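You operate a simulated robot arm through the tools that you are given. There is no shell and no other tool. Be economical: measure what you need, move in short steps, check, and stop when the job is done.

You run a simulated two-armed robot. Do the job below in one go: nothing can be reset, and whatever is moved stays where it is left.

Task
Take the yellow cone and leave it on the pale workbench. Fetch the white bundle and set it on the top shelf of the open rack. Pick up the soap carton from the black table with one hand, pass it to the other hand and put it on the grey workbench. Put two of the white weights from the long table on the shelf under the sockets. Turn the twist dial to 15 twists. Press the white button two times. Any order will do. Set down upright: yellow cone, soap carton.

It is judged by the outcome, as a careful person would: the job done as asked, and still so three seconds after it is handed in. It fails if anything else is knocked over, pushed out of place, dropped, spilled or broken.

Robot
Two 7-joint arms with two-finger grippers on one trunk, on a base that drives. Base frame: it is fixed to the floor where the robot stands at the start and does not move with it; the origin is under the middle of the robot, x ahead of it, y to its left, z up; the surface under the hand at the start is at about z = 0.8. Readings come in m, degrees, newtons and seconds.
The left shoulder is at the start at [0.06, 0.179, 1.102], the right one opposite. With the tool pointing down near the work surface each hand reaches from about 0.22 to 0.66 m from the robot's upright axis, wherever it stands, measured 20 degrees to its own side. Places, roughly: grey workbench [-2.2, 0, 0.8]; pale workbench [-2.2, -2, 0.8]; shelf under the sockets (57x15 cm) [-2.48, 3.84, 0.74]; soap carton [0.5, -0.5, 0.75]; top shelf of the open rack [5.5, 0, 1.1]; twist dial [0.6, 7.7, 0.9]; white bundle (12x5x3 cm) [0.6, 0.3, 0.8]; white button [1.6, 0, 0.9]; white weight (4x4x4 cm) [0.8, 7.9, 0.8]; yellow cone (8x8x13 cm) [0.5, -0.1, 0.9]. Payload 1.96 kg a hand.
The TCP of each hand is the grasp point between the finger pads, 0.02 m short of the fingertips. In the tool frame z runs along the fingers and y along their closing line. Largest opening 0.072 m; the body of the gripper starts 0.038 m behind the TCP.
Orientation is that of the tool frame in the base frame, as a unit quaternion [x, y, z, w]. With the fingers straight down and closing along the base's y, the tool's x points along the base's -x, its y along +y and its z along -z.

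Tools
- The arms move only by the tool nudge_tool. It takes "left_motion", "right_motion" or both (then of equal length, played together; a hand with none holds still); each is a list of rows, each an object (a shift or turn left out is 0, a gripper value left out holds the last) with "grip": the closure in counts, from 0 (fully open) to 255 (shut); "offset": the shift along the tool's x, y, z in m, a list of three; "rotation": the turn, a rotation vector about the tool's x, y, z in degrees, a list of three. In form: [{"grip": grip, "offset": [tx, ty, tz], "rotation": [wx, wy, wz]}, ...]. A call has 1 to 12 rows; each row shifts and turns the commanded pose from where the row before left it, along the tool's axes as they then stand. Rows are played at 5 a second. More than 0.05 m and 8.6 degrees between two rows, or a gripper value outside its range, and nothing of the call is played. Where a pose cannot be reached the arm comes as near as it can. A force on the tool above 40 N (or 10 N above the force at the start of the call, whichever is more), or a blocked arm, ends the call early, and 0.2 s more pass. The fingers move at their own pace (about 0.153 m/s each) and stop on an object; they squeeze with about 26 N. The grip force told is the motor's: it shows also when the fingers shut on nothing. Time passes only in rows, and 0.2 s behind the last, so rows that do not move let the fingers close. It gives the time, the measured TCP pose, the force on the tool (base axes), the opening and the grip force at its end, in the units of the frame above (readings bear some noise), with the torque about the TCP (base axes, N m) and any sound that the robot's microphone picked up.
- Cameras (640 x 400 px; columns grow to the right, rows downward): "scene" is now at [0.0091, -0.0056, 1.638]; the picture's right is [-0.10, -1.00, 0.00], its down [-0.86, 0.08, -0.51] and it looks along [0.51, -0.05, -0.86] (base axes); focal length 292 px, centre (320, 200). "left" rides on the left gripper at [0.071, -0.019, -0.082] in its tool frame; the picture's right is [0.26, 0.97, 0.00], its down [-0.67, 0.18, -0.72] and it looks along [-0.69, 0.19, 0.70] (tool axes); focal length 280 px, centre (320, 200). "right" rides on the right gripper at [0.071, 0.019, -0.082] in its tool frame; the picture's right is [-0.26, 0.97, 0.00], its down [-0.67, -0.18, -0.71] and it looks along [-0.69, -0.19, 0.70] (tool axes); focal length 280 px, centre (320, 200). There is no depth. A picture from a camera that has moved, and an enlarged one, comes with that camera's place and axes in the base frame and with its lens.
- snapshot(camera): a new picture of that camera. It takes no simulated time.
- slide_trunk(by): slides the trunk up (or, below 0, down) by that many m; the arms and the scene camera ride with it, the base frame stays. It gives what a move gives, with no picture.
- base_move(legs): drives the robot by 1 to 6 legs, each [ahead, left, turn to the left] in m, m and degrees, along the robot's own axes; the way and the turn of a leg run together, so that a leg with both is an arc; at most 1.5 m and 180 degrees a leg. The arms and the cameras ride along, it lands a little off, and it stops where it bumps. It gives what a move gives.
- turn_head(pan, tilt): turns the head with the scene camera to pan (to the left, within 86 degrees either way) and tilt (down, from -29 to 69), counted from straight ahead of the robot. It gives what a move gives.
- enlarge(camera, box): a new picture of the part [left, top, right, bottom] of that camera's present view, enlarged. It takes no simulated time.
- sign_off(): hands the job in; it is judged then, once.

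Go step by step. Nothing tells you exact positions but the pictures and the camera data: compare them with the known pose of the tool, close in by small moves and look again before you grip or let go. The budget is 196 turns and 176 pictures, counting those below and the enlarged ones. Unless the task says otherwise, let go and move clear before handing in, and close with one line.

The tools are called after ">>>" as a command line: name --argument value ..., lists and objects as JSON in quotes. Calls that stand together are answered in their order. nudge_tool: Moves the arms, as the interface text tells. Its arguments: {"type":"object","properties":{"left_motion":{"type":"array"},"right_motion":{"type":"array"}},"required":[]} The other tools are called the same way: slide_trunk (by) slides the trunk up or down; base_move (legs) drives the base; turn_head (pan, tilt) turns the head that bears the scene camera; snapshot (camera) takes a picture; enlarge (camera, box) takes an enlarged picture of a part of a camera's view; sign_off () hands the job in.

At the start:

```text
clock: 0.0
left_tool_pos: [0.3966, 0.0635, 1.0963]
left_tool_rot: [0.0, 1.0, 0.0, 0.0]
left_wrist_force: [0.1, 0.0, 0.1]
left_wrist_torque: [0.01, 0.01, 0.0]
left_width: 0.0718
left_finger_force: 0.0
right_tool_pos: [0.3823, -0.3177, 1.12]
right_tool_rot: [0.0, 1.0, -0.002, 0.001]
right_wrist_force: [-0.2, -0.1, 0.1]
right_wrist_torque: [-0.02, -0.01, -0.02]
right_width: 0.0718
right_finger_force: 0.0
trunk travel left (down, up): [-0.748, 0.242]
robot x, y, heading: [-0.002, 0.0032, -0.2]
head pan, tilt: [-5.5, 59.4]
```

scene: 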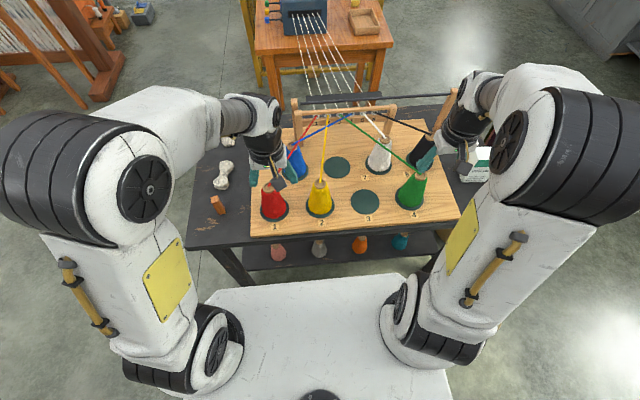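
right: 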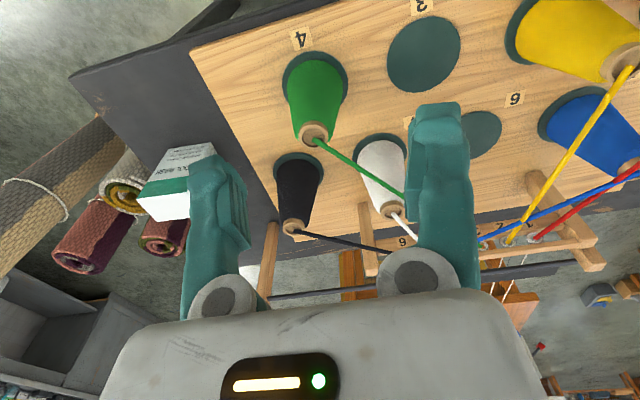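
left: 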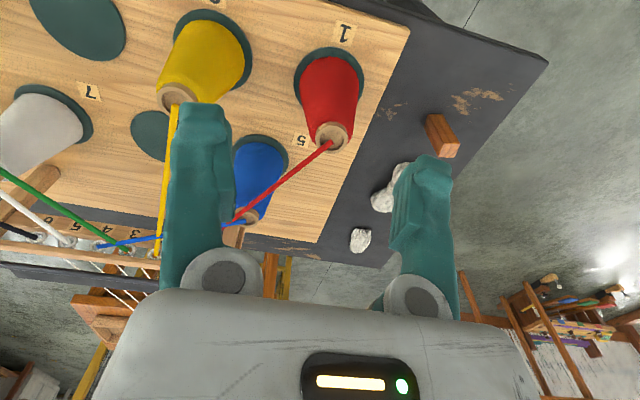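

The black table carries a board with coloured cones, a white bundle at left and the soap carton at right. I'll look closer before moving anything.

>>> enlarge --camera "scene" --box '[180, 80, 500, 280]'

>>> turn_head --pan 0 --tilt 25

>>> snapshot --camera "scene"

```text
2.00 times, centred on (340, 180) of scene
camera zoom: at [0.0091, -0.0056, 1.638], right [-0.1, -1.0, 0.0], down [-0.86, 0.08, -0.51], along [0.51, -0.05, -0.86], focal length 583 px, centre (280, 240)
```

zoom: 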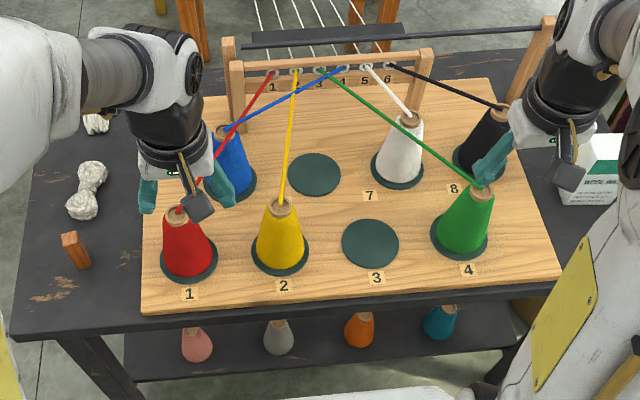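

```text
clock: 1.0
left_tool_pos: [0.3955, 0.0622, 1.0962]
left_tool_rot: [0.0, 1.0, 0.0, 0.0]
left_wrist_force: [-0.1, -0.2, 0.2]
left_wrist_torque: [-0.03, 0.01, -0.04]
left_width: 0.0719
left_finger_force: 0.1
right_tool_pos: [0.3835, -0.318, 1.119]
right_tool_rot: [0.0, 1.0, -0.002, 0.001]
right_wrist_force: [0.3, -0.3, -1.0]
right_wrist_torque: [-0.02, -0.01, -0.03]
right_width: 0.0722
right_finger_force: 0.1
trunk travel left (down, up): [-0.748, 0.242]
robot x, y, heading: [0.0024, 0.0001, 0.2]
head pan, tilt: [0.0, 25.0]
```

```text
171 pictures are left
camera scene: at [0.0342, 0.0008, 1.6873], right [0.0, -1.0, 0.0], down [-0.42, 0.0, -0.91], along [0.91, 0.0, -0.42], focal length 292 px, centre (320, 200)
```

scene: 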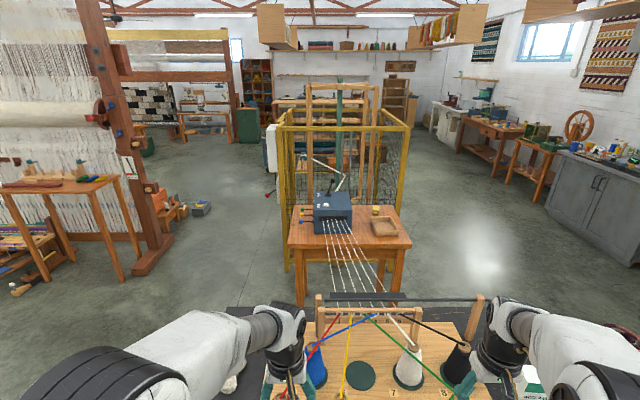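

A box with a fan of threads stands on a table ahead, which is probably where the button is. I'll zoom in there and on the rest.

>>> enlarge --camera "scene" --box '[270, 170, 430, 270]'

>>> enlarge --camera "scene" --box '[240, 40, 440, 165]'

>>> turn_head --pan 80 --tilt 20

>>> snapshot --camera "scene"

>>> turn_head --pan -80 --tilt 20

>>> snapshot --camera "scene"

```text
4.00 times, centred on (350, 220) of scene
camera zoom: at [0.0342, 0.0008, 1.6873], right [0.0, -1.0, 0.0], down [-0.42, 0.0, -0.91], along [0.91, 0.0, -0.42], focal length 1167 px, centre (200, 120)
```

zoom: 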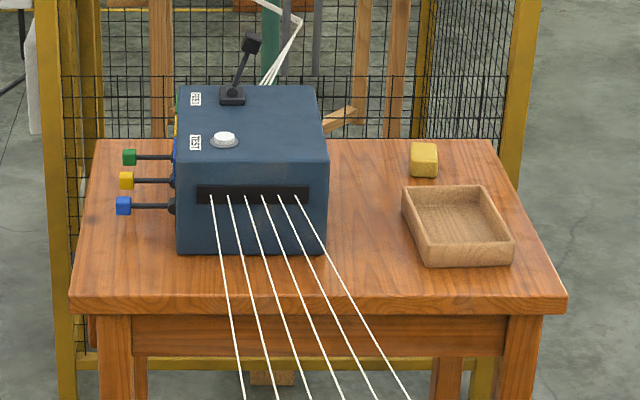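

```text
3.20 times, centred on (340, 102) of scene
camera zoom: at [0.0342, 0.0008, 1.6873], right [0.0, -1.0, 0.0], down [-0.42, 0.0, -0.91], along [0.91, 0.0, -0.42], focal length 934 px, centre (256, 512)
```

zoom: 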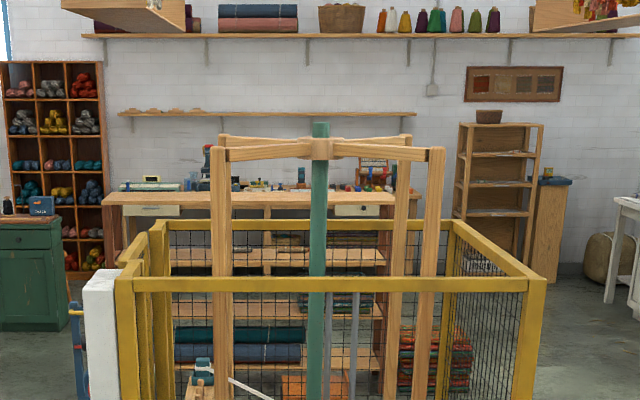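

```text
clock: 2.5
left_tool_pos: [0.3967, 0.0635, 1.0953]
left_tool_rot: [0.001, 1.0, 0.0, 0.001]
left_wrist_force: [0.7, 0.4, 0.4]
left_wrist_torque: [-0.01, -0.02, 0.0]
left_width: 0.0723
left_finger_force: 0.1
right_tool_pos: [0.3829, -0.3178, 1.1192]
right_tool_rot: [0.0, 1.0, -0.001, 0.001]
right_wrist_force: [0.2, 0.4, -0.4]
right_wrist_torque: [-0.04, 0.0, 0.0]
right_width: 0.072
right_finger_force: 0.1
trunk travel left (down, up): [-0.748, 0.242]
robot x, y, heading: [0.0006, -0.0014, -0.1]
head pan, tilt: [80.0, 20.0]
```

```text
168 pictures are left
camera scene: at [-0.0417, 0.0925, 1.6955], right [0.98, -0.17, 0.0], down [-0.06, -0.34, -0.94], along [0.16, 0.93, -0.34], focal length 292 px, centre (320, 200)
```

scene: 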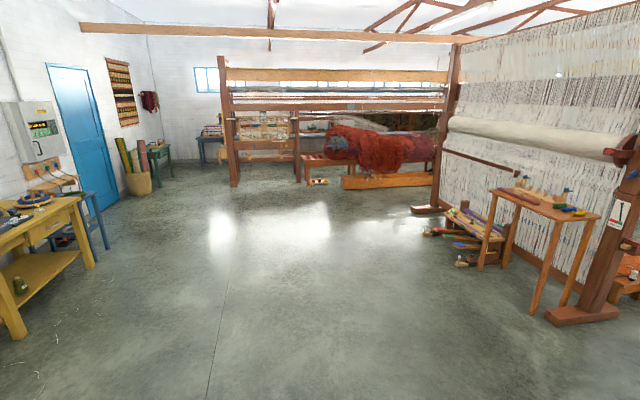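

```text
clock: 5.0
left_tool_pos: [0.3965, 0.063, 1.0965]
left_tool_rot: [0.0, 1.0, -0.001, 0.0]
left_wrist_force: [0.8, 0.1, -1.4]
left_wrist_torque: [0.0, -0.02, -0.01]
left_width: 0.0721
left_finger_force: 0.1
right_tool_pos: [0.3826, -0.3168, 1.1194]
right_tool_rot: [0.0, 1.0, -0.003, 0.001]
right_wrist_force: [-0.6, -0.5, 0.7]
right_wrist_torque: [0.01, -0.03, -0.01]
right_width: 0.072
right_finger_force: 0.1
trunk travel left (down, up): [-0.748, 0.242]
robot x, y, heading: [0.0006, -0.002, -0.3]
head pan, tilt: [-80.0, 20.0]
```

```text
167 pictures are left
camera scene: at [-0.0417, -0.0909, 1.6955], right [-0.98, -0.17, 0.0], down [-0.06, 0.34, -0.94], along [0.16, -0.93, -0.34], focal length 292 px, centre (320, 200)
```

scene: 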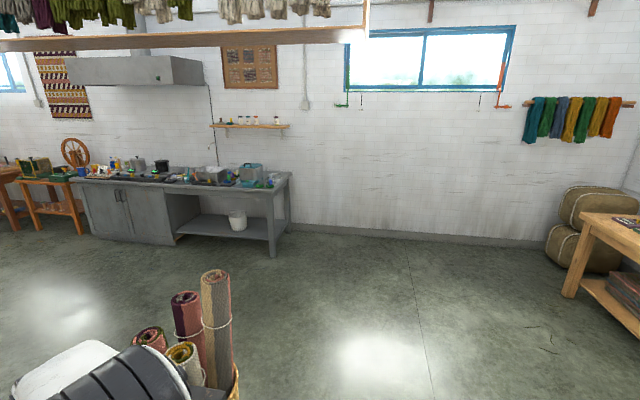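

A basket of rolls stands just right of the robot, so I need to stay clear of it. Next I'll look back at the work area and at what's behind me.

>>> turn_head --pan 0 --tilt 55

>>> enlarge --camera "scene" --box '[180, 50, 500, 250]'

>>> enlarge --camera "left" --box '[140, 0, 340, 125]'

>>> enlarge --camera "right" --box '[50, 50, 370, 250]'

```text
clock: 6.5
left_tool_pos: [0.3964, 0.0639, 1.0974]
left_tool_rot: [0.0, 1.0, 0.0, 0.0]
left_wrist_force: [-0.7, -0.5, -0.5]
left_wrist_torque: [-0.02, 0.0, 0.01]
left_width: 0.0721
left_finger_force: 0.1
right_tool_pos: [0.3824, -0.3178, 1.1199]
right_tool_rot: [0.0, 1.0, -0.002, 0.001]
right_wrist_force: [0.0, -0.5, -0.3]
right_wrist_torque: [-0.01, 0.01, 0.01]
right_width: 0.0723
right_finger_force: 0.1
trunk travel left (down, up): [-0.748, 0.242]
robot x, y, heading: [-0.0035, 0.0007, -0.1]
head pan, tilt: [0.0, 55.0]
```

```text
2.00 times, centred on (340, 150) of scene
camera zoom: at [0.0142, 0.0008, 1.6434], right [0.0, -1.0, 0.0], down [-0.82, 0.0, -0.57], along [0.57, 0.0, -0.82], focal length 583 px, centre (280, 300)
```

zoom: 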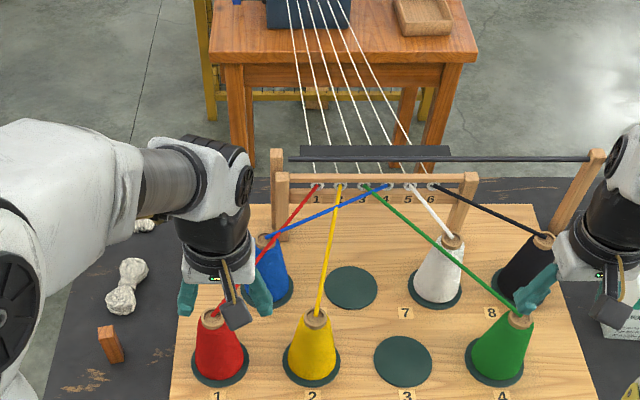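

```text
3.20 times, centred on (240, 62) of left
camera zoom: at [0.3266, 0.0439, 1.1786], right [-0.26, 0.97, 0.0], down [0.67, 0.18, 0.72], along [0.69, 0.19, -0.7], focal length 897 px, centre (576, 640)
```

zoom: 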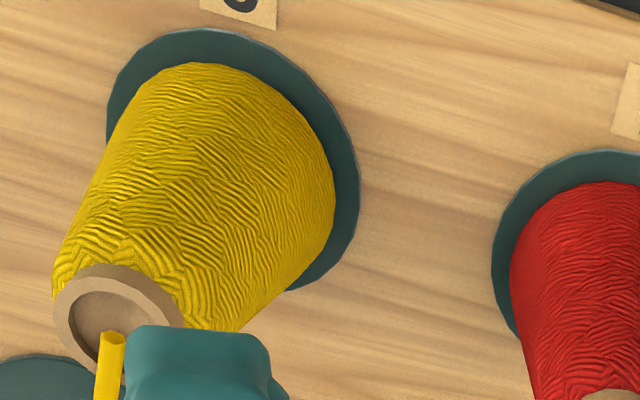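

```text
2.00 times, centred on (210, 150) of right
camera zoom: at [0.3121, -0.2981, 1.2014], right [0.26, 0.96, 0.0], down [0.67, -0.18, 0.72], along [0.69, -0.19, -0.7], focal length 561 px, centre (540, 300)
```

zoom: 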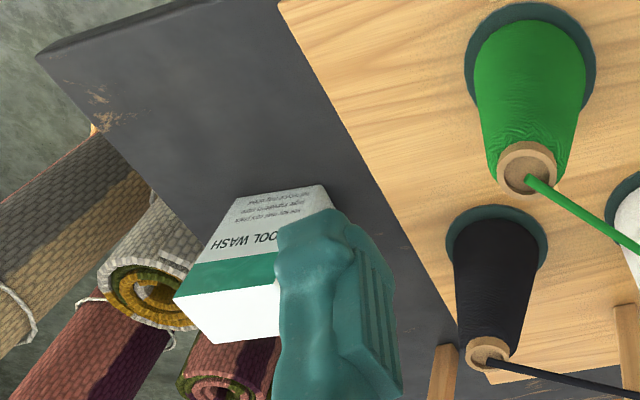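

The yellow cone top triangulates to about (0.478, -0.054, 0.928). Now I'll measure the soap carton by raising the right hand back a little and looking.

>>> nudge_tool --right_motion '[{"offset": [0.04, 0, -0.02]}, {"offset": [0.04, 0, -0.02]}, {"offset": [0.04, 0, 0]}]'

>>> turn_head --pan -35 --tilt 50

>>> snapshot --camera "scene"

>>> snapshot --camera "right"

```text
clock: 7.3
left_tool_pos: [0.3955, 0.0626, 1.0962]
left_tool_rot: [0.0, 1.0, 0.0, 0.001]
left_wrist_force: [0.5, -0.3, -0.3]
left_wrist_torque: [0.0, 0.01, -0.02]
left_width: 0.072
left_finger_force: 0.1
right_tool_pos: [0.259, -0.3155, 1.1353]
right_tool_rot: [0.0, 1.0, -0.003, 0.003]
right_wrist_force: [-0.7, -0.3, -0.3]
right_wrist_torque: [0.02, -0.04, 0.01]
right_width: 0.072
right_finger_force: 0.0
right hand out of reach, approached as far as the arm can: row 1, 2
trunk travel left (down, up): [-0.748, 0.242]
robot x, y, heading: [-0.0028, -0.0004, -0.2]
head pan, tilt: [0.0, 55.0]
```

```text
clock: 8.3
left_tool_pos: [0.3969, 0.0636, 1.0968]
left_tool_rot: [0.001, 1.0, 0.0, 0.0]
left_wrist_force: [0.2, -0.5, 0.1]
left_wrist_torque: [0.02, -0.02, 0.01]
left_width: 0.0717
left_finger_force: 0.0
right_tool_pos: [0.2614, -0.3161, 1.135]
right_tool_rot: [0.001, 1.0, -0.003, 0.002]
right_wrist_force: [-0.7, -0.5, -0.8]
right_wrist_torque: [0.0, 0.0, 0.0]
right_width: 0.0718
right_finger_force: 0.0
trunk travel left (down, up): [-0.748, 0.242]
robot x, y, heading: [-0.0002, 0.003, -0.2]
head pan, tilt: [-35.0, 50.0]
```

```text
163 pictures are left
camera scene: at [0.0049, -0.0431, 1.6499], right [-0.57, -0.82, 0.0], down [-0.63, 0.44, -0.64], along [0.53, -0.37, -0.77], focal length 292 px, centre (320, 200)
```

scene: 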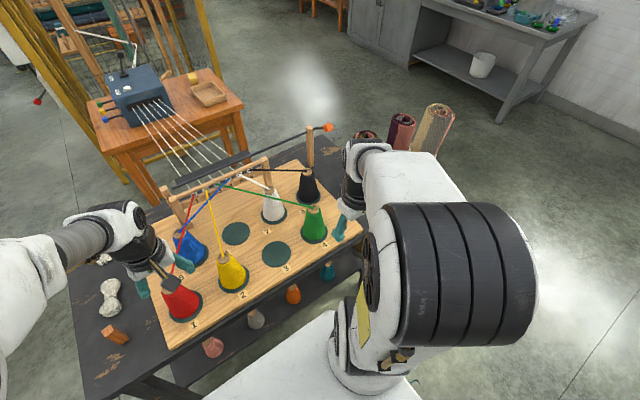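

```text
162 pictures are left
camera right: at [0.1896, -0.2965, 1.2159], right [0.26, 0.96, 0.0], down [0.67, -0.18, 0.72], along [0.69, -0.19, -0.69], focal length 280 px, centre (320, 200)
```

right: 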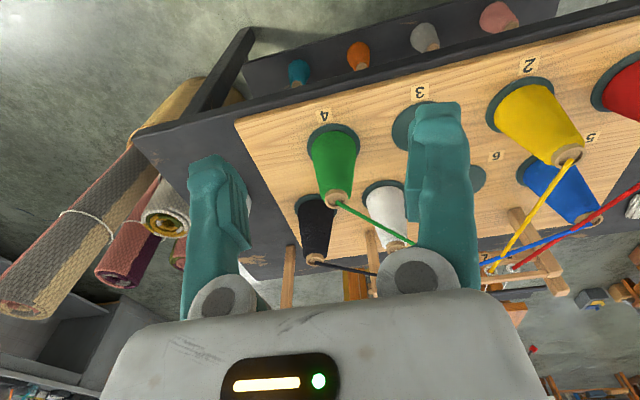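

The soap carton stands at about x 0.53–0.59, y −0.56…−0.64, with its top near z 0.90. It's out of reach from here, so I'll shift the base 0.3 m right, staying short of the rolls, and look again.

>>> base_move --legs '[[0, -0.32, 0]]'

>>> turn_head --pan -25 --tilt 55

>>> snapshot --camera "scene"

>>> snapshot --camera "right"

```text
clock: 10.4
left_tool_pos: [0.396, -0.2562, 1.0978]
left_tool_rot: [0.004, 1.0, 0.001, 0.001]
left_wrist_force: [-0.4, 0.1, 0.1]
left_wrist_torque: [0.04, 0.01, -0.01]
left_width: 0.072
left_finger_force: 0.0
right_tool_pos: [0.2582, -0.6361, 1.1344]
right_tool_rot: [0.003, 1.0, -0.003, 0.001]
right_wrist_force: [0.0, 0.2, 0.3]
right_wrist_torque: [-0.02, 0.01, -0.01]
right_width: 0.0719
right_finger_force: 0.1
trunk travel left (down, up): [-0.748, 0.242]
robot x, y, heading: [0.0009, -0.3155, -0.3]
head pan, tilt: [-35.0, 50.0]
```

```text
clock: 11.2
left_tool_pos: [0.3959, -0.2575, 1.0975]
left_tool_rot: [0.003, 1.0, -0.001, -0.001]
left_wrist_force: [-0.7, -1.0, 0.2]
left_wrist_torque: [0.0, 0.0, -0.01]
left_width: 0.0717
left_finger_force: 0.0
right_tool_pos: [0.2566, -0.6357, 1.1347]
right_tool_rot: [0.003, 1.0, -0.002, 0.002]
right_wrist_force: [-0.2, -0.5, -0.8]
right_wrist_torque: [0.02, -0.01, 0.0]
right_width: 0.0722
right_finger_force: 0.1
trunk travel left (down, up): [-0.748, 0.242]
robot x, y, heading: [-0.0009, -0.3212, -0.2]
head pan, tilt: [-25.0, 55.0]
```

```text
161 pictures are left
camera scene: at [0.006, -0.348, 1.6434], right [-0.43, -0.9, 0.0], down [-0.74, 0.35, -0.57], along [0.52, -0.25, -0.82], focal length 292 px, centre (320, 200)
```

scene: 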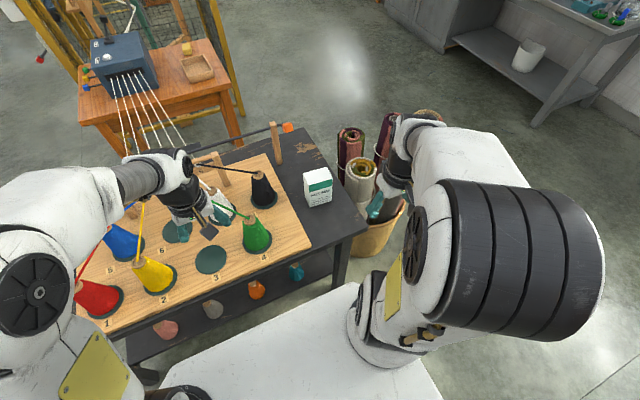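

```text
160 pictures are left
camera right: at [0.1863, -0.616, 1.2157], right [0.27, 0.96, 0.0], down [0.67, -0.18, 0.72], along [0.69, -0.2, -0.7], focal length 280 px, centre (320, 200)
```

right: 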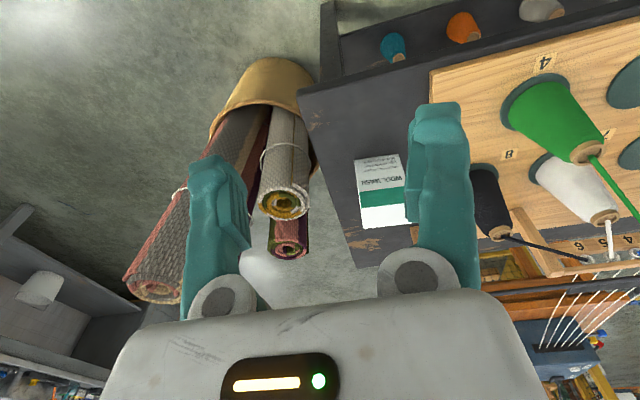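

Soap is now visible in both views. I'll zoom in to measure it; the rolls are close to the right of the table.

>>> enlarge --camera "scene" --box '[250, 100, 410, 200]'

>>> enlarge --camera "right" --box '[320, 130, 480, 230]'

```text
4.00 times, centred on (330, 150) of scene
camera zoom: at [0.006, -0.348, 1.6434], right [-0.43, -0.9, 0.0], down [-0.74, 0.35, -0.57], along [0.52, -0.25, -0.82], focal length 1167 px, centre (280, 400)
```

zoom: 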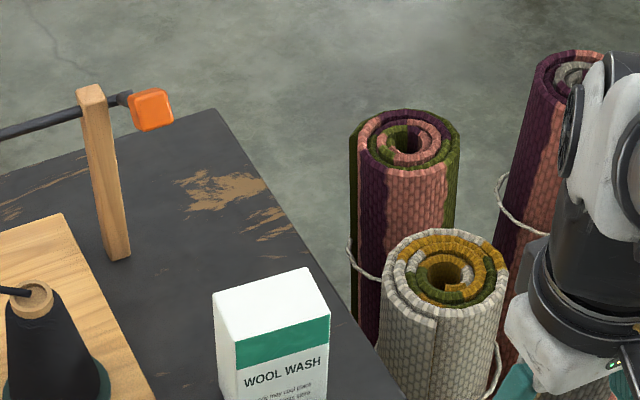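

```text
4.00 times, centred on (400, 180) of right
camera zoom: at [0.1863, -0.616, 1.2157], right [0.27, 0.96, 0.0], down [0.67, -0.18, 0.72], along [0.69, -0.2, -0.7], focal length 1122 px, centre (0, 280)
```

zoom: 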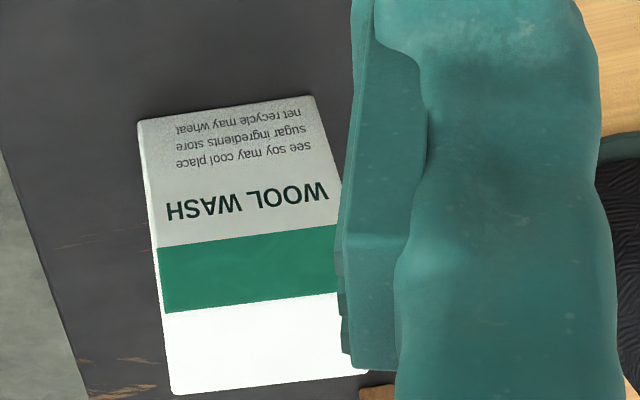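

The carton centre is about (0.572, −0.611), its top at z 0.892, with the 5.5 cm side along x. I'll turn the right hand 90° so the fingers close along x.

>>> nudge_tool --right_motion '[{"rotation": [0, 0, 8.2]}, {"rotation": [0, 0, 8.2]}, {"rotation": [0, 0, 8.2]}, {"rotation": [0, 0, 8.2]}, {"rotation": [0, 0, 8.2]}, {"rotation": [0, 0, 8.2]}, {"rotation": [0, 0, 8.2]}, {"rotation": [0, 0, 8.2]}, {"rotation": [0, 0, 8.2]}, {"rotation": [0, 0, 8.2]}, {"rotation": [0, 0, 8.0]}]'

>>> snapshot --camera "right"

```text
clock: 13.6
left_tool_pos: [0.3943, -0.2565, 1.097]
left_tool_rot: [0.003, 1.0, -0.001, 0.0]
left_wrist_force: [0.2, -0.1, 0.1]
left_wrist_torque: [0.04, 0.0, 0.01]
left_width: 0.0721
left_finger_force: 0.1
right_tool_pos: [0.2569, -0.6366, 1.1354]
right_tool_rot: [0.711, 0.703, -0.001, 0.003]
right_wrist_force: [-0.2, 0.9, 1.0]
right_wrist_torque: [-0.02, -0.01, -0.04]
right_width: 0.072
right_finger_force: 0.0
trunk travel left (down, up): [-0.748, 0.242]
robot x, y, heading: [-0.0063, -0.3162, -0.3]
head pan, tilt: [-25.0, 55.0]
```

```text
157 pictures are left
camera right: at [0.2772, -0.5645, 1.2159], right [0.96, -0.27, 0.01], down [-0.19, -0.67, 0.72], along [-0.19, -0.69, -0.7], focal length 280 px, centre (320, 200)
```

right: 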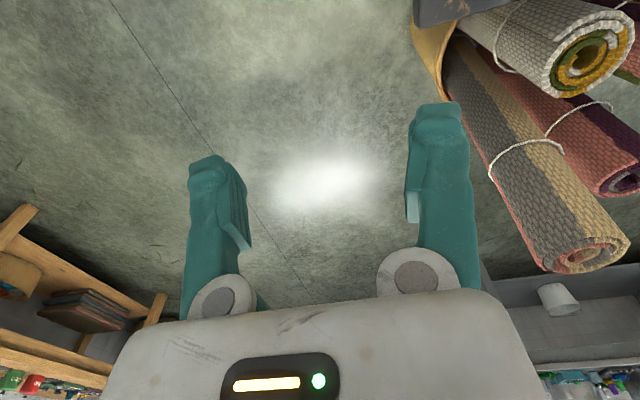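

The hand is turned. Now I move above the carton at fingertip height and check.

>>> nudge_tool --right_motion '[{"offset": [0.0036, 0.045, 0]}, {"offset": [0.0036, 0.045, 0]}, {"offset": [0.0036, 0.045, 0.01]}, {"offset": [0.0036, 0.045, 0.02]}, {"offset": [0.0036, 0.045, 0.02]}, {"offset": [0.0036, 0.045, 0.02]}, {"offset": [0.0036, 0.045, 0.02]}, {"offset": [0, 0, 0.04]}, {"offset": [0, 0, 0.04]}, {}]'

>>> snapshot --camera "right"

>>> snapshot --camera "scene"

```text
clock: 15.8
left_tool_pos: [0.3953, -0.2561, 1.0967]
left_tool_rot: [0.004, 1.0, 0.0, 0.0]
left_wrist_force: [-0.1, -0.4, -0.2]
left_wrist_torque: [-0.03, 0.01, 0.0]
left_width: 0.0721
left_finger_force: 0.0
right_tool_pos: [0.4701, -0.6222, 1.0114]
right_tool_rot: [0.709, 0.705, 0.0, 0.004]
right_wrist_force: [1.3, 0.7, -0.5]
right_wrist_torque: [-0.01, 0.01, -0.01]
right_width: 0.0721
right_finger_force: 0.1
right hand out of reach, approached as far as the arm can: row 5, 6, 7
trunk travel left (down, up): [-0.748, 0.242]
robot x, y, heading: [-0.0013, -0.3181, -0.2]
head pan, tilt: [-25.0, 55.0]
```

```text
156 pictures are left
camera right: at [0.4902, -0.5517, 1.0927], right [0.96, -0.27, 0.01], down [-0.19, -0.67, 0.72], along [-0.19, -0.69, -0.7], focal length 280 px, centre (320, 200)
```

right: 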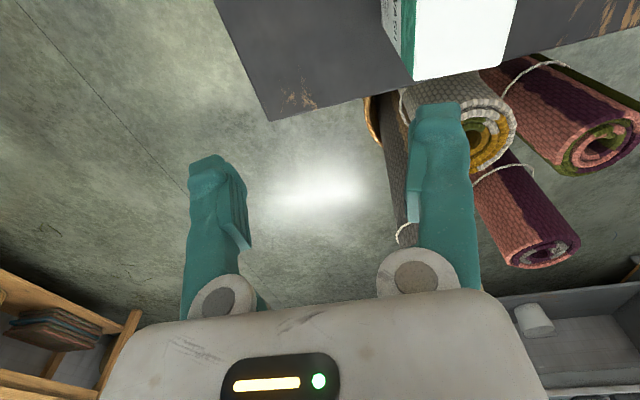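

```text
155 pictures are left
camera scene: at [0.0056, -0.347, 1.6434], right [-0.43, -0.9, 0.0], down [-0.74, 0.35, -0.57], along [0.52, -0.25, -0.82], focal length 292 px, centre (320, 200)
```

scene: 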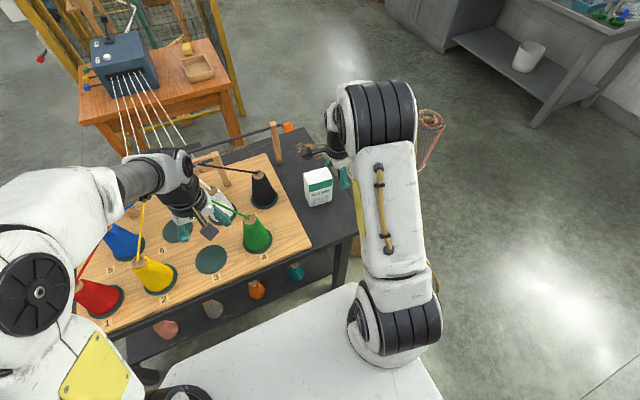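

The carton is still just out of reach, so I'll shift the base another 0.09 m right and try again.

>>> base_move --legs '[[0, -0.09, 0]]'

>>> nudge_tool --right_motion '[{"offset": [0.04, 0.015, 0]}, {"offset": [0.04, 0.02, 0]}, {"offset": [0.02, 0.03, 0.01]}, {"offset": [0, 0.025, 0.01]}, {}]'

>>> snapshot --camera "right"

```text
clock: 16.9
left_tool_pos: [0.3947, -0.3474, 1.0961]
left_tool_rot: [0.003, 1.0, 0.0, 0.0]
left_wrist_force: [-0.4, 0.3, 0.3]
left_wrist_torque: [0.0, 0.0, 0.02]
left_width: 0.0719
left_finger_force: 0.0
right_tool_pos: [0.4701, -0.7125, 1.0113]
right_tool_rot: [0.709, 0.705, 0.0, 0.003]
right_wrist_force: [-0.1, 0.2, 0.4]
right_wrist_torque: [0.03, -0.01, 0.0]
right_width: 0.0721
right_finger_force: 0.0
trunk travel left (down, up): [-0.748, 0.242]
robot x, y, heading: [0.0044, -0.406, -0.5]
head pan, tilt: [-25.0, 55.0]
```

```text
clock: 18.1
left_tool_pos: [0.3944, -0.3461, 1.0967]
left_tool_rot: [0.003, 1.0, 0.0, 0.0]
left_wrist_force: [-0.5, -0.7, 0.5]
left_wrist_torque: [0.01, -0.03, -0.02]
left_width: 0.0719
left_finger_force: 0.0
right_tool_pos: [0.5594, -0.6115, 0.9928]
right_tool_rot: [0.709, 0.705, -0.001, 0.003]
right_wrist_force: [0.1, 0.5, 0.1]
right_wrist_torque: [-0.02, 0.01, -0.02]
right_width: 0.0722
right_finger_force: 0.1
trunk travel left (down, up): [-0.748, 0.242]
robot x, y, heading: [-0.002, -0.405, -0.3]
head pan, tilt: [-25.0, 55.0]
```

```text
154 pictures are left
camera right: at [0.5796, -0.5405, 1.0734], right [0.96, -0.27, 0.01], down [-0.19, -0.67, 0.72], along [-0.19, -0.69, -0.7], focal length 280 px, centre (320, 200)
```

right: 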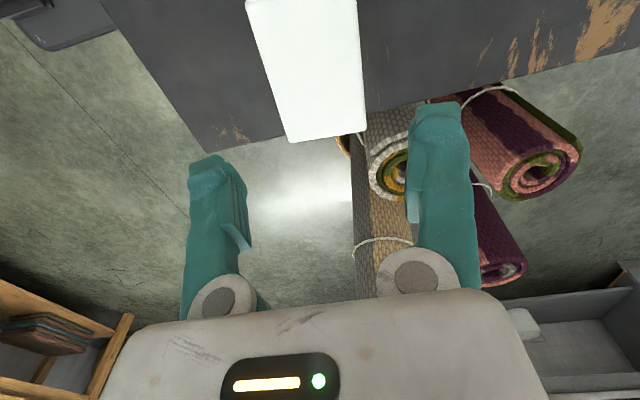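

The hand is nearly centred over the carton. I'll lower part way and recheck before enclosing it.

>>> nudge_tool --right_motion '[{"offset": [0, -0.002, 0.03], "rotation": [0, 0, 4]}, {"offset": [0, 0, 0.02]}, {}]'

>>> snapshot --camera "right"

>>> turn_head --pan -40 --tilt 50

>>> enlarge --camera "scene" --box '[170, 80, 410, 230]'

```text
clock: 18.9
left_tool_pos: [0.3952, -0.3465, 1.0966]
left_tool_rot: [0.004, 1.0, -0.001, 0.0]
left_wrist_force: [-0.8, -0.1, 0.4]
left_wrist_torque: [0.01, 0.05, 0.01]
left_width: 0.072
left_finger_force: 0.1
right_tool_pos: [0.5592, -0.6121, 0.9419]
right_tool_rot: [0.734, 0.679, 0.0, 0.003]
right_wrist_force: [-0.3, 0.1, -0.7]
right_wrist_torque: [0.01, 0.04, -0.04]
right_width: 0.072
right_finger_force: 0.0
trunk travel left (down, up): [-0.748, 0.242]
robot x, y, heading: [-0.0024, -0.4067, -0.4]
head pan, tilt: [-25.0, 55.0]
```

```text
153 pictures are left
camera right: at [0.584, -0.5419, 1.0235], right [0.94, -0.34, 0.01], down [-0.24, -0.65, 0.72], along [-0.24, -0.68, -0.7], focal length 280 px, centre (320, 200)
```

right: 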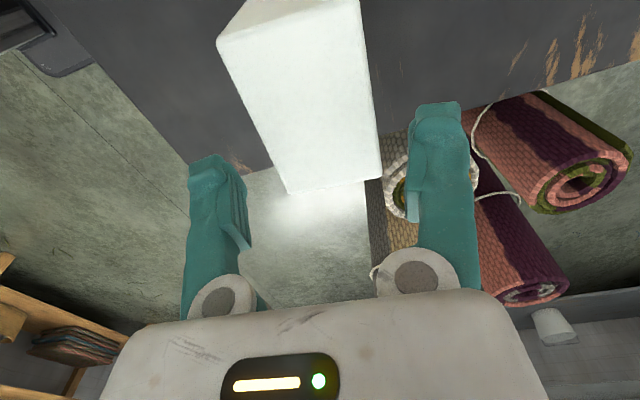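

```text
clock: 19.6
left_tool_pos: [0.3952, -0.3453, 1.0962]
left_tool_rot: [0.003, 1.0, -0.001, 0.0]
left_wrist_force: [0.3, 0.3, 0.5]
left_wrist_torque: [-0.03, 0.0, -0.01]
left_width: 0.0718
left_finger_force: 0.0
right_tool_pos: [0.5598, -0.6113, 0.9413]
right_tool_rot: [0.733, 0.68, 0.0, 0.004]
right_wrist_force: [-0.1, 0.4, -0.3]
right_wrist_torque: [0.01, 0.0, -0.03]
right_width: 0.0719
right_finger_force: 0.2
trunk travel left (down, up): [-0.748, 0.242]
robot x, y, heading: [-0.0019, -0.4111, -0.4]
head pan, tilt: [-40.0, 50.0]
```

```text
2.67 times, centred on (290, 155) of scene
camera zoom: at [-0.0009, -0.4547, 1.6499], right [-0.65, -0.76, 0.0], down [-0.58, 0.5, -0.64], along [0.49, -0.42, -0.77], focal length 778 px, centre (400, 320)
```

zoom: 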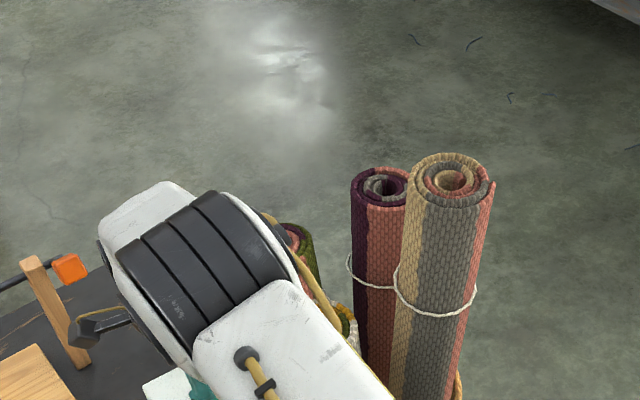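

Carton lines up between the fingers, so I'm descending around it.

>>> nudge_tool --right_motion '[{"offset": [0, -0.003, 0.02], "rotation": [0, 0, 1.5]}, {"offset": [0, 0, 0.02]}, {"offset": [0, 0, 0.02]}, {"offset": [0, 0, 0.01]}, {}]'

>>> snapshot --camera "right"

```text
clock: 20.8
left_tool_pos: [0.395, -0.346, 1.0972]
left_tool_rot: [0.003, 1.0, 0.0, 0.0]
left_wrist_force: [-0.2, 0.1, -0.2]
left_wrist_torque: [0.0, 0.01, -0.01]
left_width: 0.0722
left_finger_force: 0.0
right_tool_pos: [0.5562, -0.6133, 0.8712]
right_tool_rot: [0.743, 0.669, -0.001, 0.003]
right_wrist_force: [0.9, -0.4, -0.1]
right_wrist_torque: [0.03, 0.03, -0.01]
right_width: 0.0719
right_finger_force: 0.0
trunk travel left (down, up): [-0.748, 0.242]
robot x, y, heading: [-0.004, -0.4057, -0.4]
head pan, tilt: [-40.0, 50.0]
```

```text
151 pictures are left
camera right: at [0.5825, -0.5434, 0.9527], right [0.93, -0.36, 0.01], down [-0.25, -0.65, 0.72], along [-0.26, -0.67, -0.7], focal length 280 px, centre (320, 200)
```

right: 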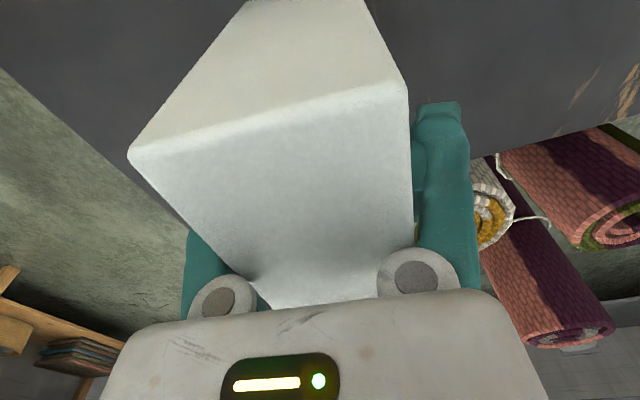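

Fingers straddle the carton; closing and lifting slightly.

>>> nudge_tool --right_motion '[{"grip": 255}, {}, {}, {}, {"offset": [0, 0, -0.02]}, {"offset": [0, 0, -0.03]}, {"offset": [0, 0, -0.03]}, {"offset": [0, 0, -0.03]}, {}]'

>>> snapshot --camera "right"

```text
clock: 22.8
left_tool_pos: [0.3952, -0.3459, 1.0953]
left_tool_rot: [0.003, 1.0, 0.0, -0.001]
left_wrist_force: [0.2, 0.6, -0.7]
left_wrist_torque: [-0.02, 0.0, -0.02]
left_width: 0.0719
left_finger_force: 0.0
right_tool_pos: [0.5573, -0.6131, 0.9808]
right_tool_rot: [0.743, 0.669, -0.001, 0.003]
right_wrist_force: [0.3, 0.3, -5.6]
right_wrist_torque: [-0.08, 0.01, -0.02]
right_width: 0.0677
right_finger_force: 25.7
trunk travel left (down, up): [-0.748, 0.242]
robot x, y, heading: [-0.0002, -0.4068, -0.4]
head pan, tilt: [-40.0, 50.0]
```

```text
150 pictures are left
camera right: at [0.5832, -0.5442, 1.0612], right [0.93, -0.36, 0.0], down [-0.25, -0.65, 0.72], along [-0.26, -0.67, -0.7], focal length 280 px, centre (320, 200)
```

right: 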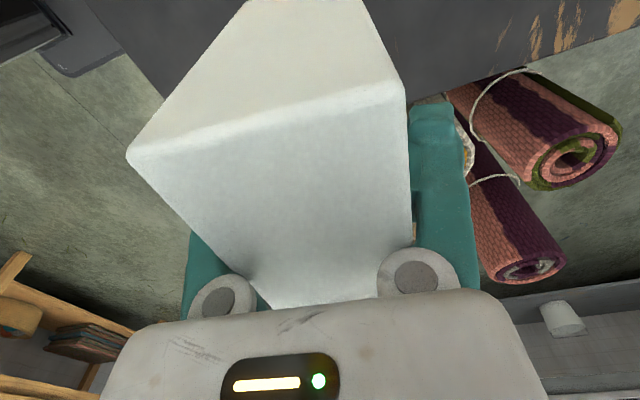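

The soap is held, and it's 6.8 cm wide. I'll raise and retract it, then shift left to reach the cone.

>>> nudge_tool --right_motion '[{"offset": [0, 0, -0.04]}, {"offset": [0, -0.04, -0.03]}, {"offset": [0, -0.04, 0]}, {"offset": [0, -0.04, 0]}, {"offset": [0, -0.04, 0]}, {"offset": [0, -0.04, 0]}, {"offset": [0, -0.03, 0]}]'

>>> base_move --legs '[[0, 0.2, 0]]'

>>> turn_head --pan 10 --tilt 55

>>> snapshot --camera "scene"

>>> snapshot --camera "left"

```text
clock: 24.4
left_tool_pos: [0.3935, -0.3459, 1.0971]
left_tool_rot: [0.004, 1.0, 0.0, 0.001]
left_wrist_force: [-0.2, -0.2, 0.1]
left_wrist_torque: [0.0, -0.03, 0.0]
left_width: 0.072
left_finger_force: 0.0
right_tool_pos: [0.327, -0.5872, 1.0505]
right_tool_rot: [0.743, 0.67, 0.001, 0.003]
right_wrist_force: [-0.5, 0.5, -4.5]
right_wrist_torque: [-0.02, 0.01, 0.0]
right_width: 0.0681
right_finger_force: 25.7
trunk travel left (down, up): [-0.748, 0.242]
robot x, y, heading: [-0.0009, -0.4046, -0.5]
head pan, tilt: [-40.0, 50.0]
```

```text
clock: 26.0
left_tool_pos: [0.3962, -0.1513, 1.0969]
left_tool_rot: [0.006, 1.0, 0.0, 0.0]
left_wrist_force: [-0.5, -0.5, 0.2]
left_wrist_torque: [0.04, -0.01, 0.0]
left_width: 0.072
left_finger_force: 0.0
right_tool_pos: [0.3304, -0.3911, 1.0496]
right_tool_rot: [0.743, 0.669, 0.0, 0.003]
right_wrist_force: [-0.4, 1.2, -4.5]
right_wrist_torque: [-0.01, -0.01, 0.0]
right_width: 0.0677
right_finger_force: 26.1
trunk travel left (down, up): [-0.748, 0.242]
robot x, y, heading: [0.0045, -0.2113, -0.5]
head pan, tilt: [-40.0, 50.0]
```

```text
clock: 27.2
left_tool_pos: [0.3979, -0.1501, 1.0964]
left_tool_rot: [0.005, 1.0, 0.0, 0.0]
left_wrist_force: [0.3, 0.7, 0.2]
left_wrist_torque: [0.02, -0.03, -0.02]
left_width: 0.072
left_finger_force: 0.0
right_tool_pos: [0.3305, -0.3914, 1.0489]
right_tool_rot: [0.744, 0.669, -0.001, 0.003]
right_wrist_force: [-0.1, 0.9, -4.2]
right_wrist_torque: [-0.05, 0.01, -0.01]
right_width: 0.0678
right_finger_force: 25.7
trunk travel left (down, up): [-0.748, 0.242]
robot x, y, heading: [-0.0012, -0.2093, -0.5]
head pan, tilt: [10.0, 55.0]
```

```text
149 pictures are left
camera scene: at [0.0136, -0.196, 1.6434], right [0.16, -0.99, 0.0], down [-0.81, -0.13, -0.57], along [0.57, 0.09, -0.82], focal length 292 px, centre (320, 200)
```

scene: 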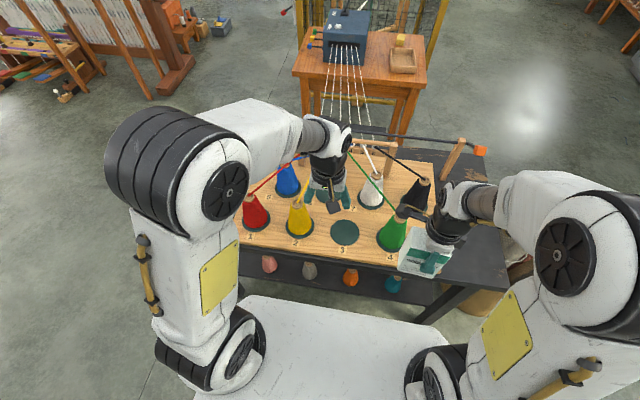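

```text
148 pictures are left
camera left: at [0.3273, -0.1687, 1.1784], right [-0.25, 0.97, 0.0], down [0.68, 0.18, 0.72], along [0.69, 0.18, -0.7], focal length 280 px, centre (320, 200)
```

left: 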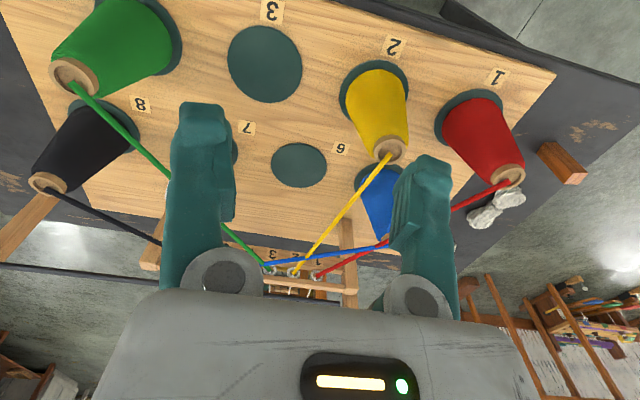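

Both hands are clear of everything. I'll move the left hand behind the yellow cone and tilt it 60° forward, so the gripper stays under the yarn.

>>> nudge_tool --left_motion '[{"offset": [0.02, 0.048, 0]}, {"offset": [0.02, 0.048, 0]}, {"rotation": [0, -8.6, 0]}, {"rotation": [0, -8.6, 0]}, {"rotation": [0, -8.6, 0]}, {"rotation": [0, -8.6, 0]}, {"rotation": [0, -8.6, 0]}, {"rotation": [0, -8.6, 0]}, {"rotation": [0, -8.4, 0]}, {}]'

>>> snapshot --camera "left"

>>> snapshot --camera "scene"

```text
refused: row 1 steps farther than a row can; nothing moved
```

```text
147 pictures are left
camera left: at [0.3273, -0.1687, 1.1784], right [-0.25, 0.97, 0.0], down [0.68, 0.18, 0.72], along [0.69, 0.18, -0.7], focal length 280 px, centre (320, 200)
```

left: 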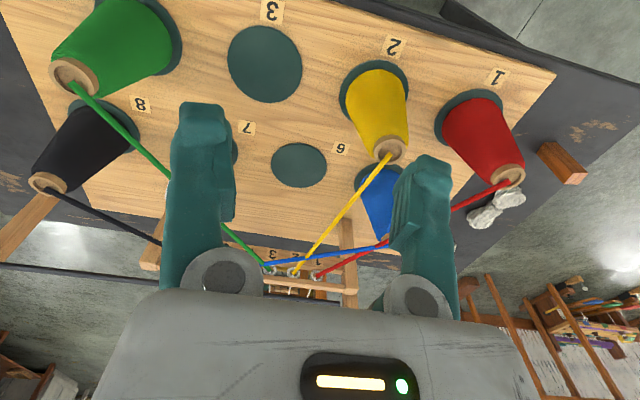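

```text
146 pictures are left
camera scene: at [0.0136, -0.196, 1.6434], right [0.16, -0.99, 0.0], down [-0.81, -0.13, -0.57], along [0.57, 0.09, -0.82], focal length 292 px, centre (320, 200)
```

scene: 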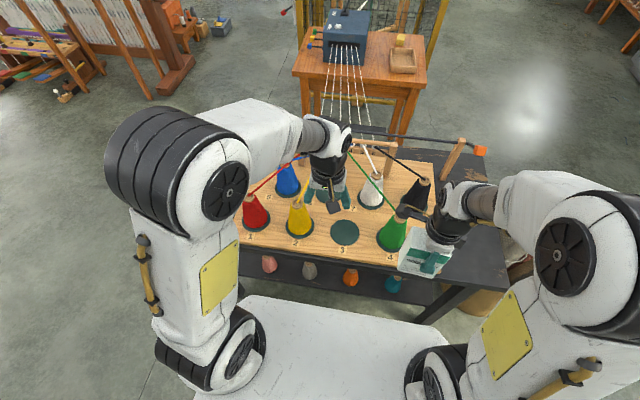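

One step was too long and nothing moved. I'm resending with shorter rows.

>>> nudge_tool --left_motion '[{"offset": [0.02, 0.032, 0]}, {"offset": [0.02, 0.032, 0]}, {"offset": [0, 0.032, 0]}, {"rotation": [0, -8.5, 0]}, {"rotation": [0, -8.5, 0]}, {"rotation": [0, -8.5, 0]}, {"rotation": [0, -8.5, 0]}, {"rotation": [0, -8.5, 0]}, {"rotation": [0, -8.5, 0]}, {"rotation": [0, -8.5, 0]}, {}]'

>>> snapshot --camera "left"

>>> snapshot --camera "scene"

```text
clock: 29.6
left_tool_pos: [0.4561, -0.067, 1.118]
left_tool_rot: [0.004, 0.867, -0.002, 0.498]
left_wrist_force: [-0.2, 0.7, -0.1]
left_wrist_torque: [-0.02, -0.01, 0.03]
left_width: 0.0722
left_finger_force: 0.1
left hand out of reach, approached as far as the arm can: row 6, 7, 8, 9, 10
right_tool_pos: [0.3291, -0.3925, 1.0491]
right_tool_rot: [0.744, 0.668, -0.001, 0.004]
right_wrist_force: [-0.3, -0.3, -4.9]
right_wrist_torque: [-0.04, 0.01, 0.0]
right_width: 0.0677
right_finger_force: 26.4
trunk travel left (down, up): [-0.748, 0.242]
robot x, y, heading: [0.0039, -0.2084, -0.8]
head pan, tilt: [10.0, 55.0]
```

```text
145 pictures are left
camera left: at [0.3522, -0.0843, 1.099], right [-0.12, 0.97, -0.23], down [-0.27, 0.19, 0.94], along [0.95, 0.18, 0.24], focal length 280 px, centre (320, 200)
```

left: 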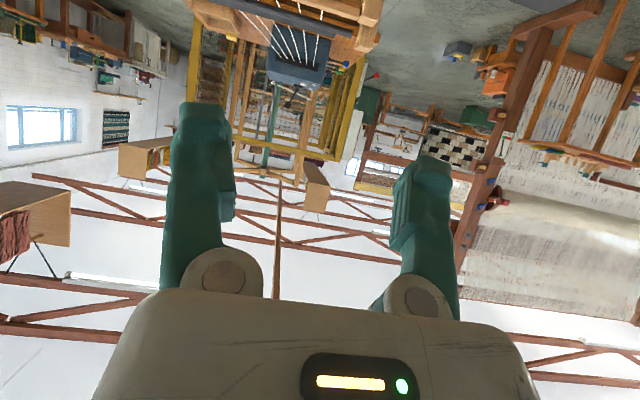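

```text
144 pictures are left
camera scene: at [0.0124, -0.1959, 1.6434], right [0.16, -0.99, 0.0], down [-0.81, -0.13, -0.57], along [0.57, 0.09, -0.82], focal length 292 px, centre (320, 200)
```

scene: 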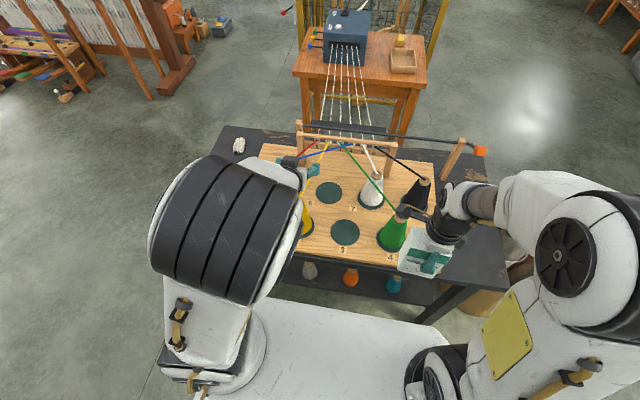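

The arm is too cramped here. I'll back the base up 0.15 m and lower to the pregrasp pose in front of the cone.

>>> base_move --legs '[[-0.15, 0, 0]]'

>>> nudge_tool --left_motion '[{"offset": [0.026, 0, 0.0]}, {"offset": [0.034, 0, 0.02]}, {"offset": [0.034, 0, 0.02]}, {"offset": [0.034, 0, 0.02]}, {"offset": [0.03, 0.01, 0.02]}, {}]'

>>> snapshot --camera "left"

>>> snapshot --camera "scene"

```text
clock: 31.0
left_tool_pos: [0.3091, -0.0633, 1.1182]
left_tool_rot: [0.004, 0.869, -0.002, 0.496]
left_wrist_force: [0.4, -0.8, 0.5]
left_wrist_torque: [-0.01, 0.05, 0.0]
left_width: 0.072
left_finger_force: 0.0
right_tool_pos: [0.18, -0.3894, 1.0498]
right_tool_rot: [0.743, 0.67, -0.001, 0.003]
right_wrist_force: [0.5, 0.4, -4.6]
right_wrist_torque: [-0.04, 0.04, -0.01]
right_width: 0.0677
right_finger_force: 25.6
trunk travel left (down, up): [-0.748, 0.242]
robot x, y, heading: [-0.149, -0.2096, -0.4]
head pan, tilt: [10.0, 55.0]
```

```text
clock: 32.4
left_tool_pos: [0.3032, -0.0812, 1.0776]
left_tool_rot: [0.004, 0.868, -0.002, 0.496]
left_wrist_force: [-0.4, -0.6, -1.0]
left_wrist_torque: [-0.01, 0.0, 0.0]
left_width: 0.0718
left_finger_force: 0.0
left hand out of reach, approached as far as the arm can: row 1, 2, 3, 4, 5
right_tool_pos: [0.1791, -0.3888, 1.0489]
right_tool_rot: [0.743, 0.67, 0.0, 0.002]
right_wrist_force: [-0.5, -0.6, -4.8]
right_wrist_torque: [-0.07, -0.01, -0.01]
right_width: 0.0677
right_finger_force: 25.5
trunk travel left (down, up): [-0.748, 0.242]
robot x, y, heading: [-0.1518, -0.2063, -0.5]
head pan, tilt: [10.0, 55.0]
```

```text
143 pictures are left
camera left: at [0.1974, -0.0983, 1.0579], right [-0.13, 0.97, -0.23], down [-0.27, 0.19, 0.94], along [0.95, 0.18, 0.24], focal length 280 px, centre (320, 200)
```

left: 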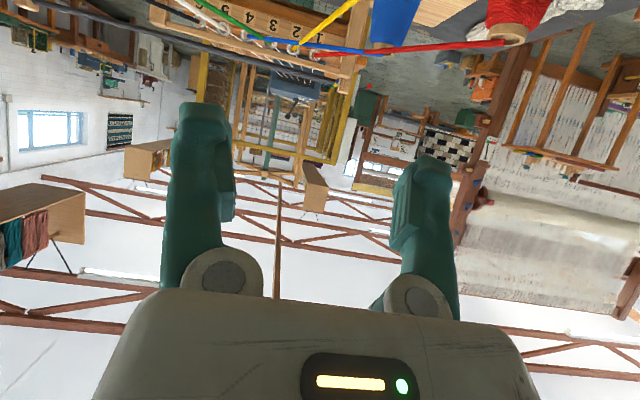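

```text
142 pictures are left
camera scene: at [-0.1372, -0.1952, 1.6434], right [0.17, -0.99, 0.0], down [-0.81, -0.14, -0.57], along [0.57, 0.1, -0.82], focal length 292 px, centre (320, 200)
```

scene: 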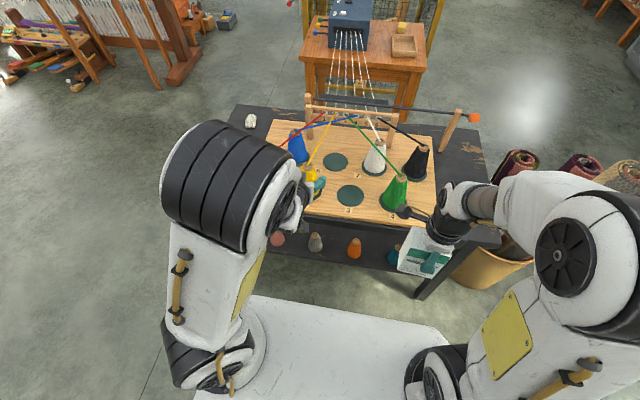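

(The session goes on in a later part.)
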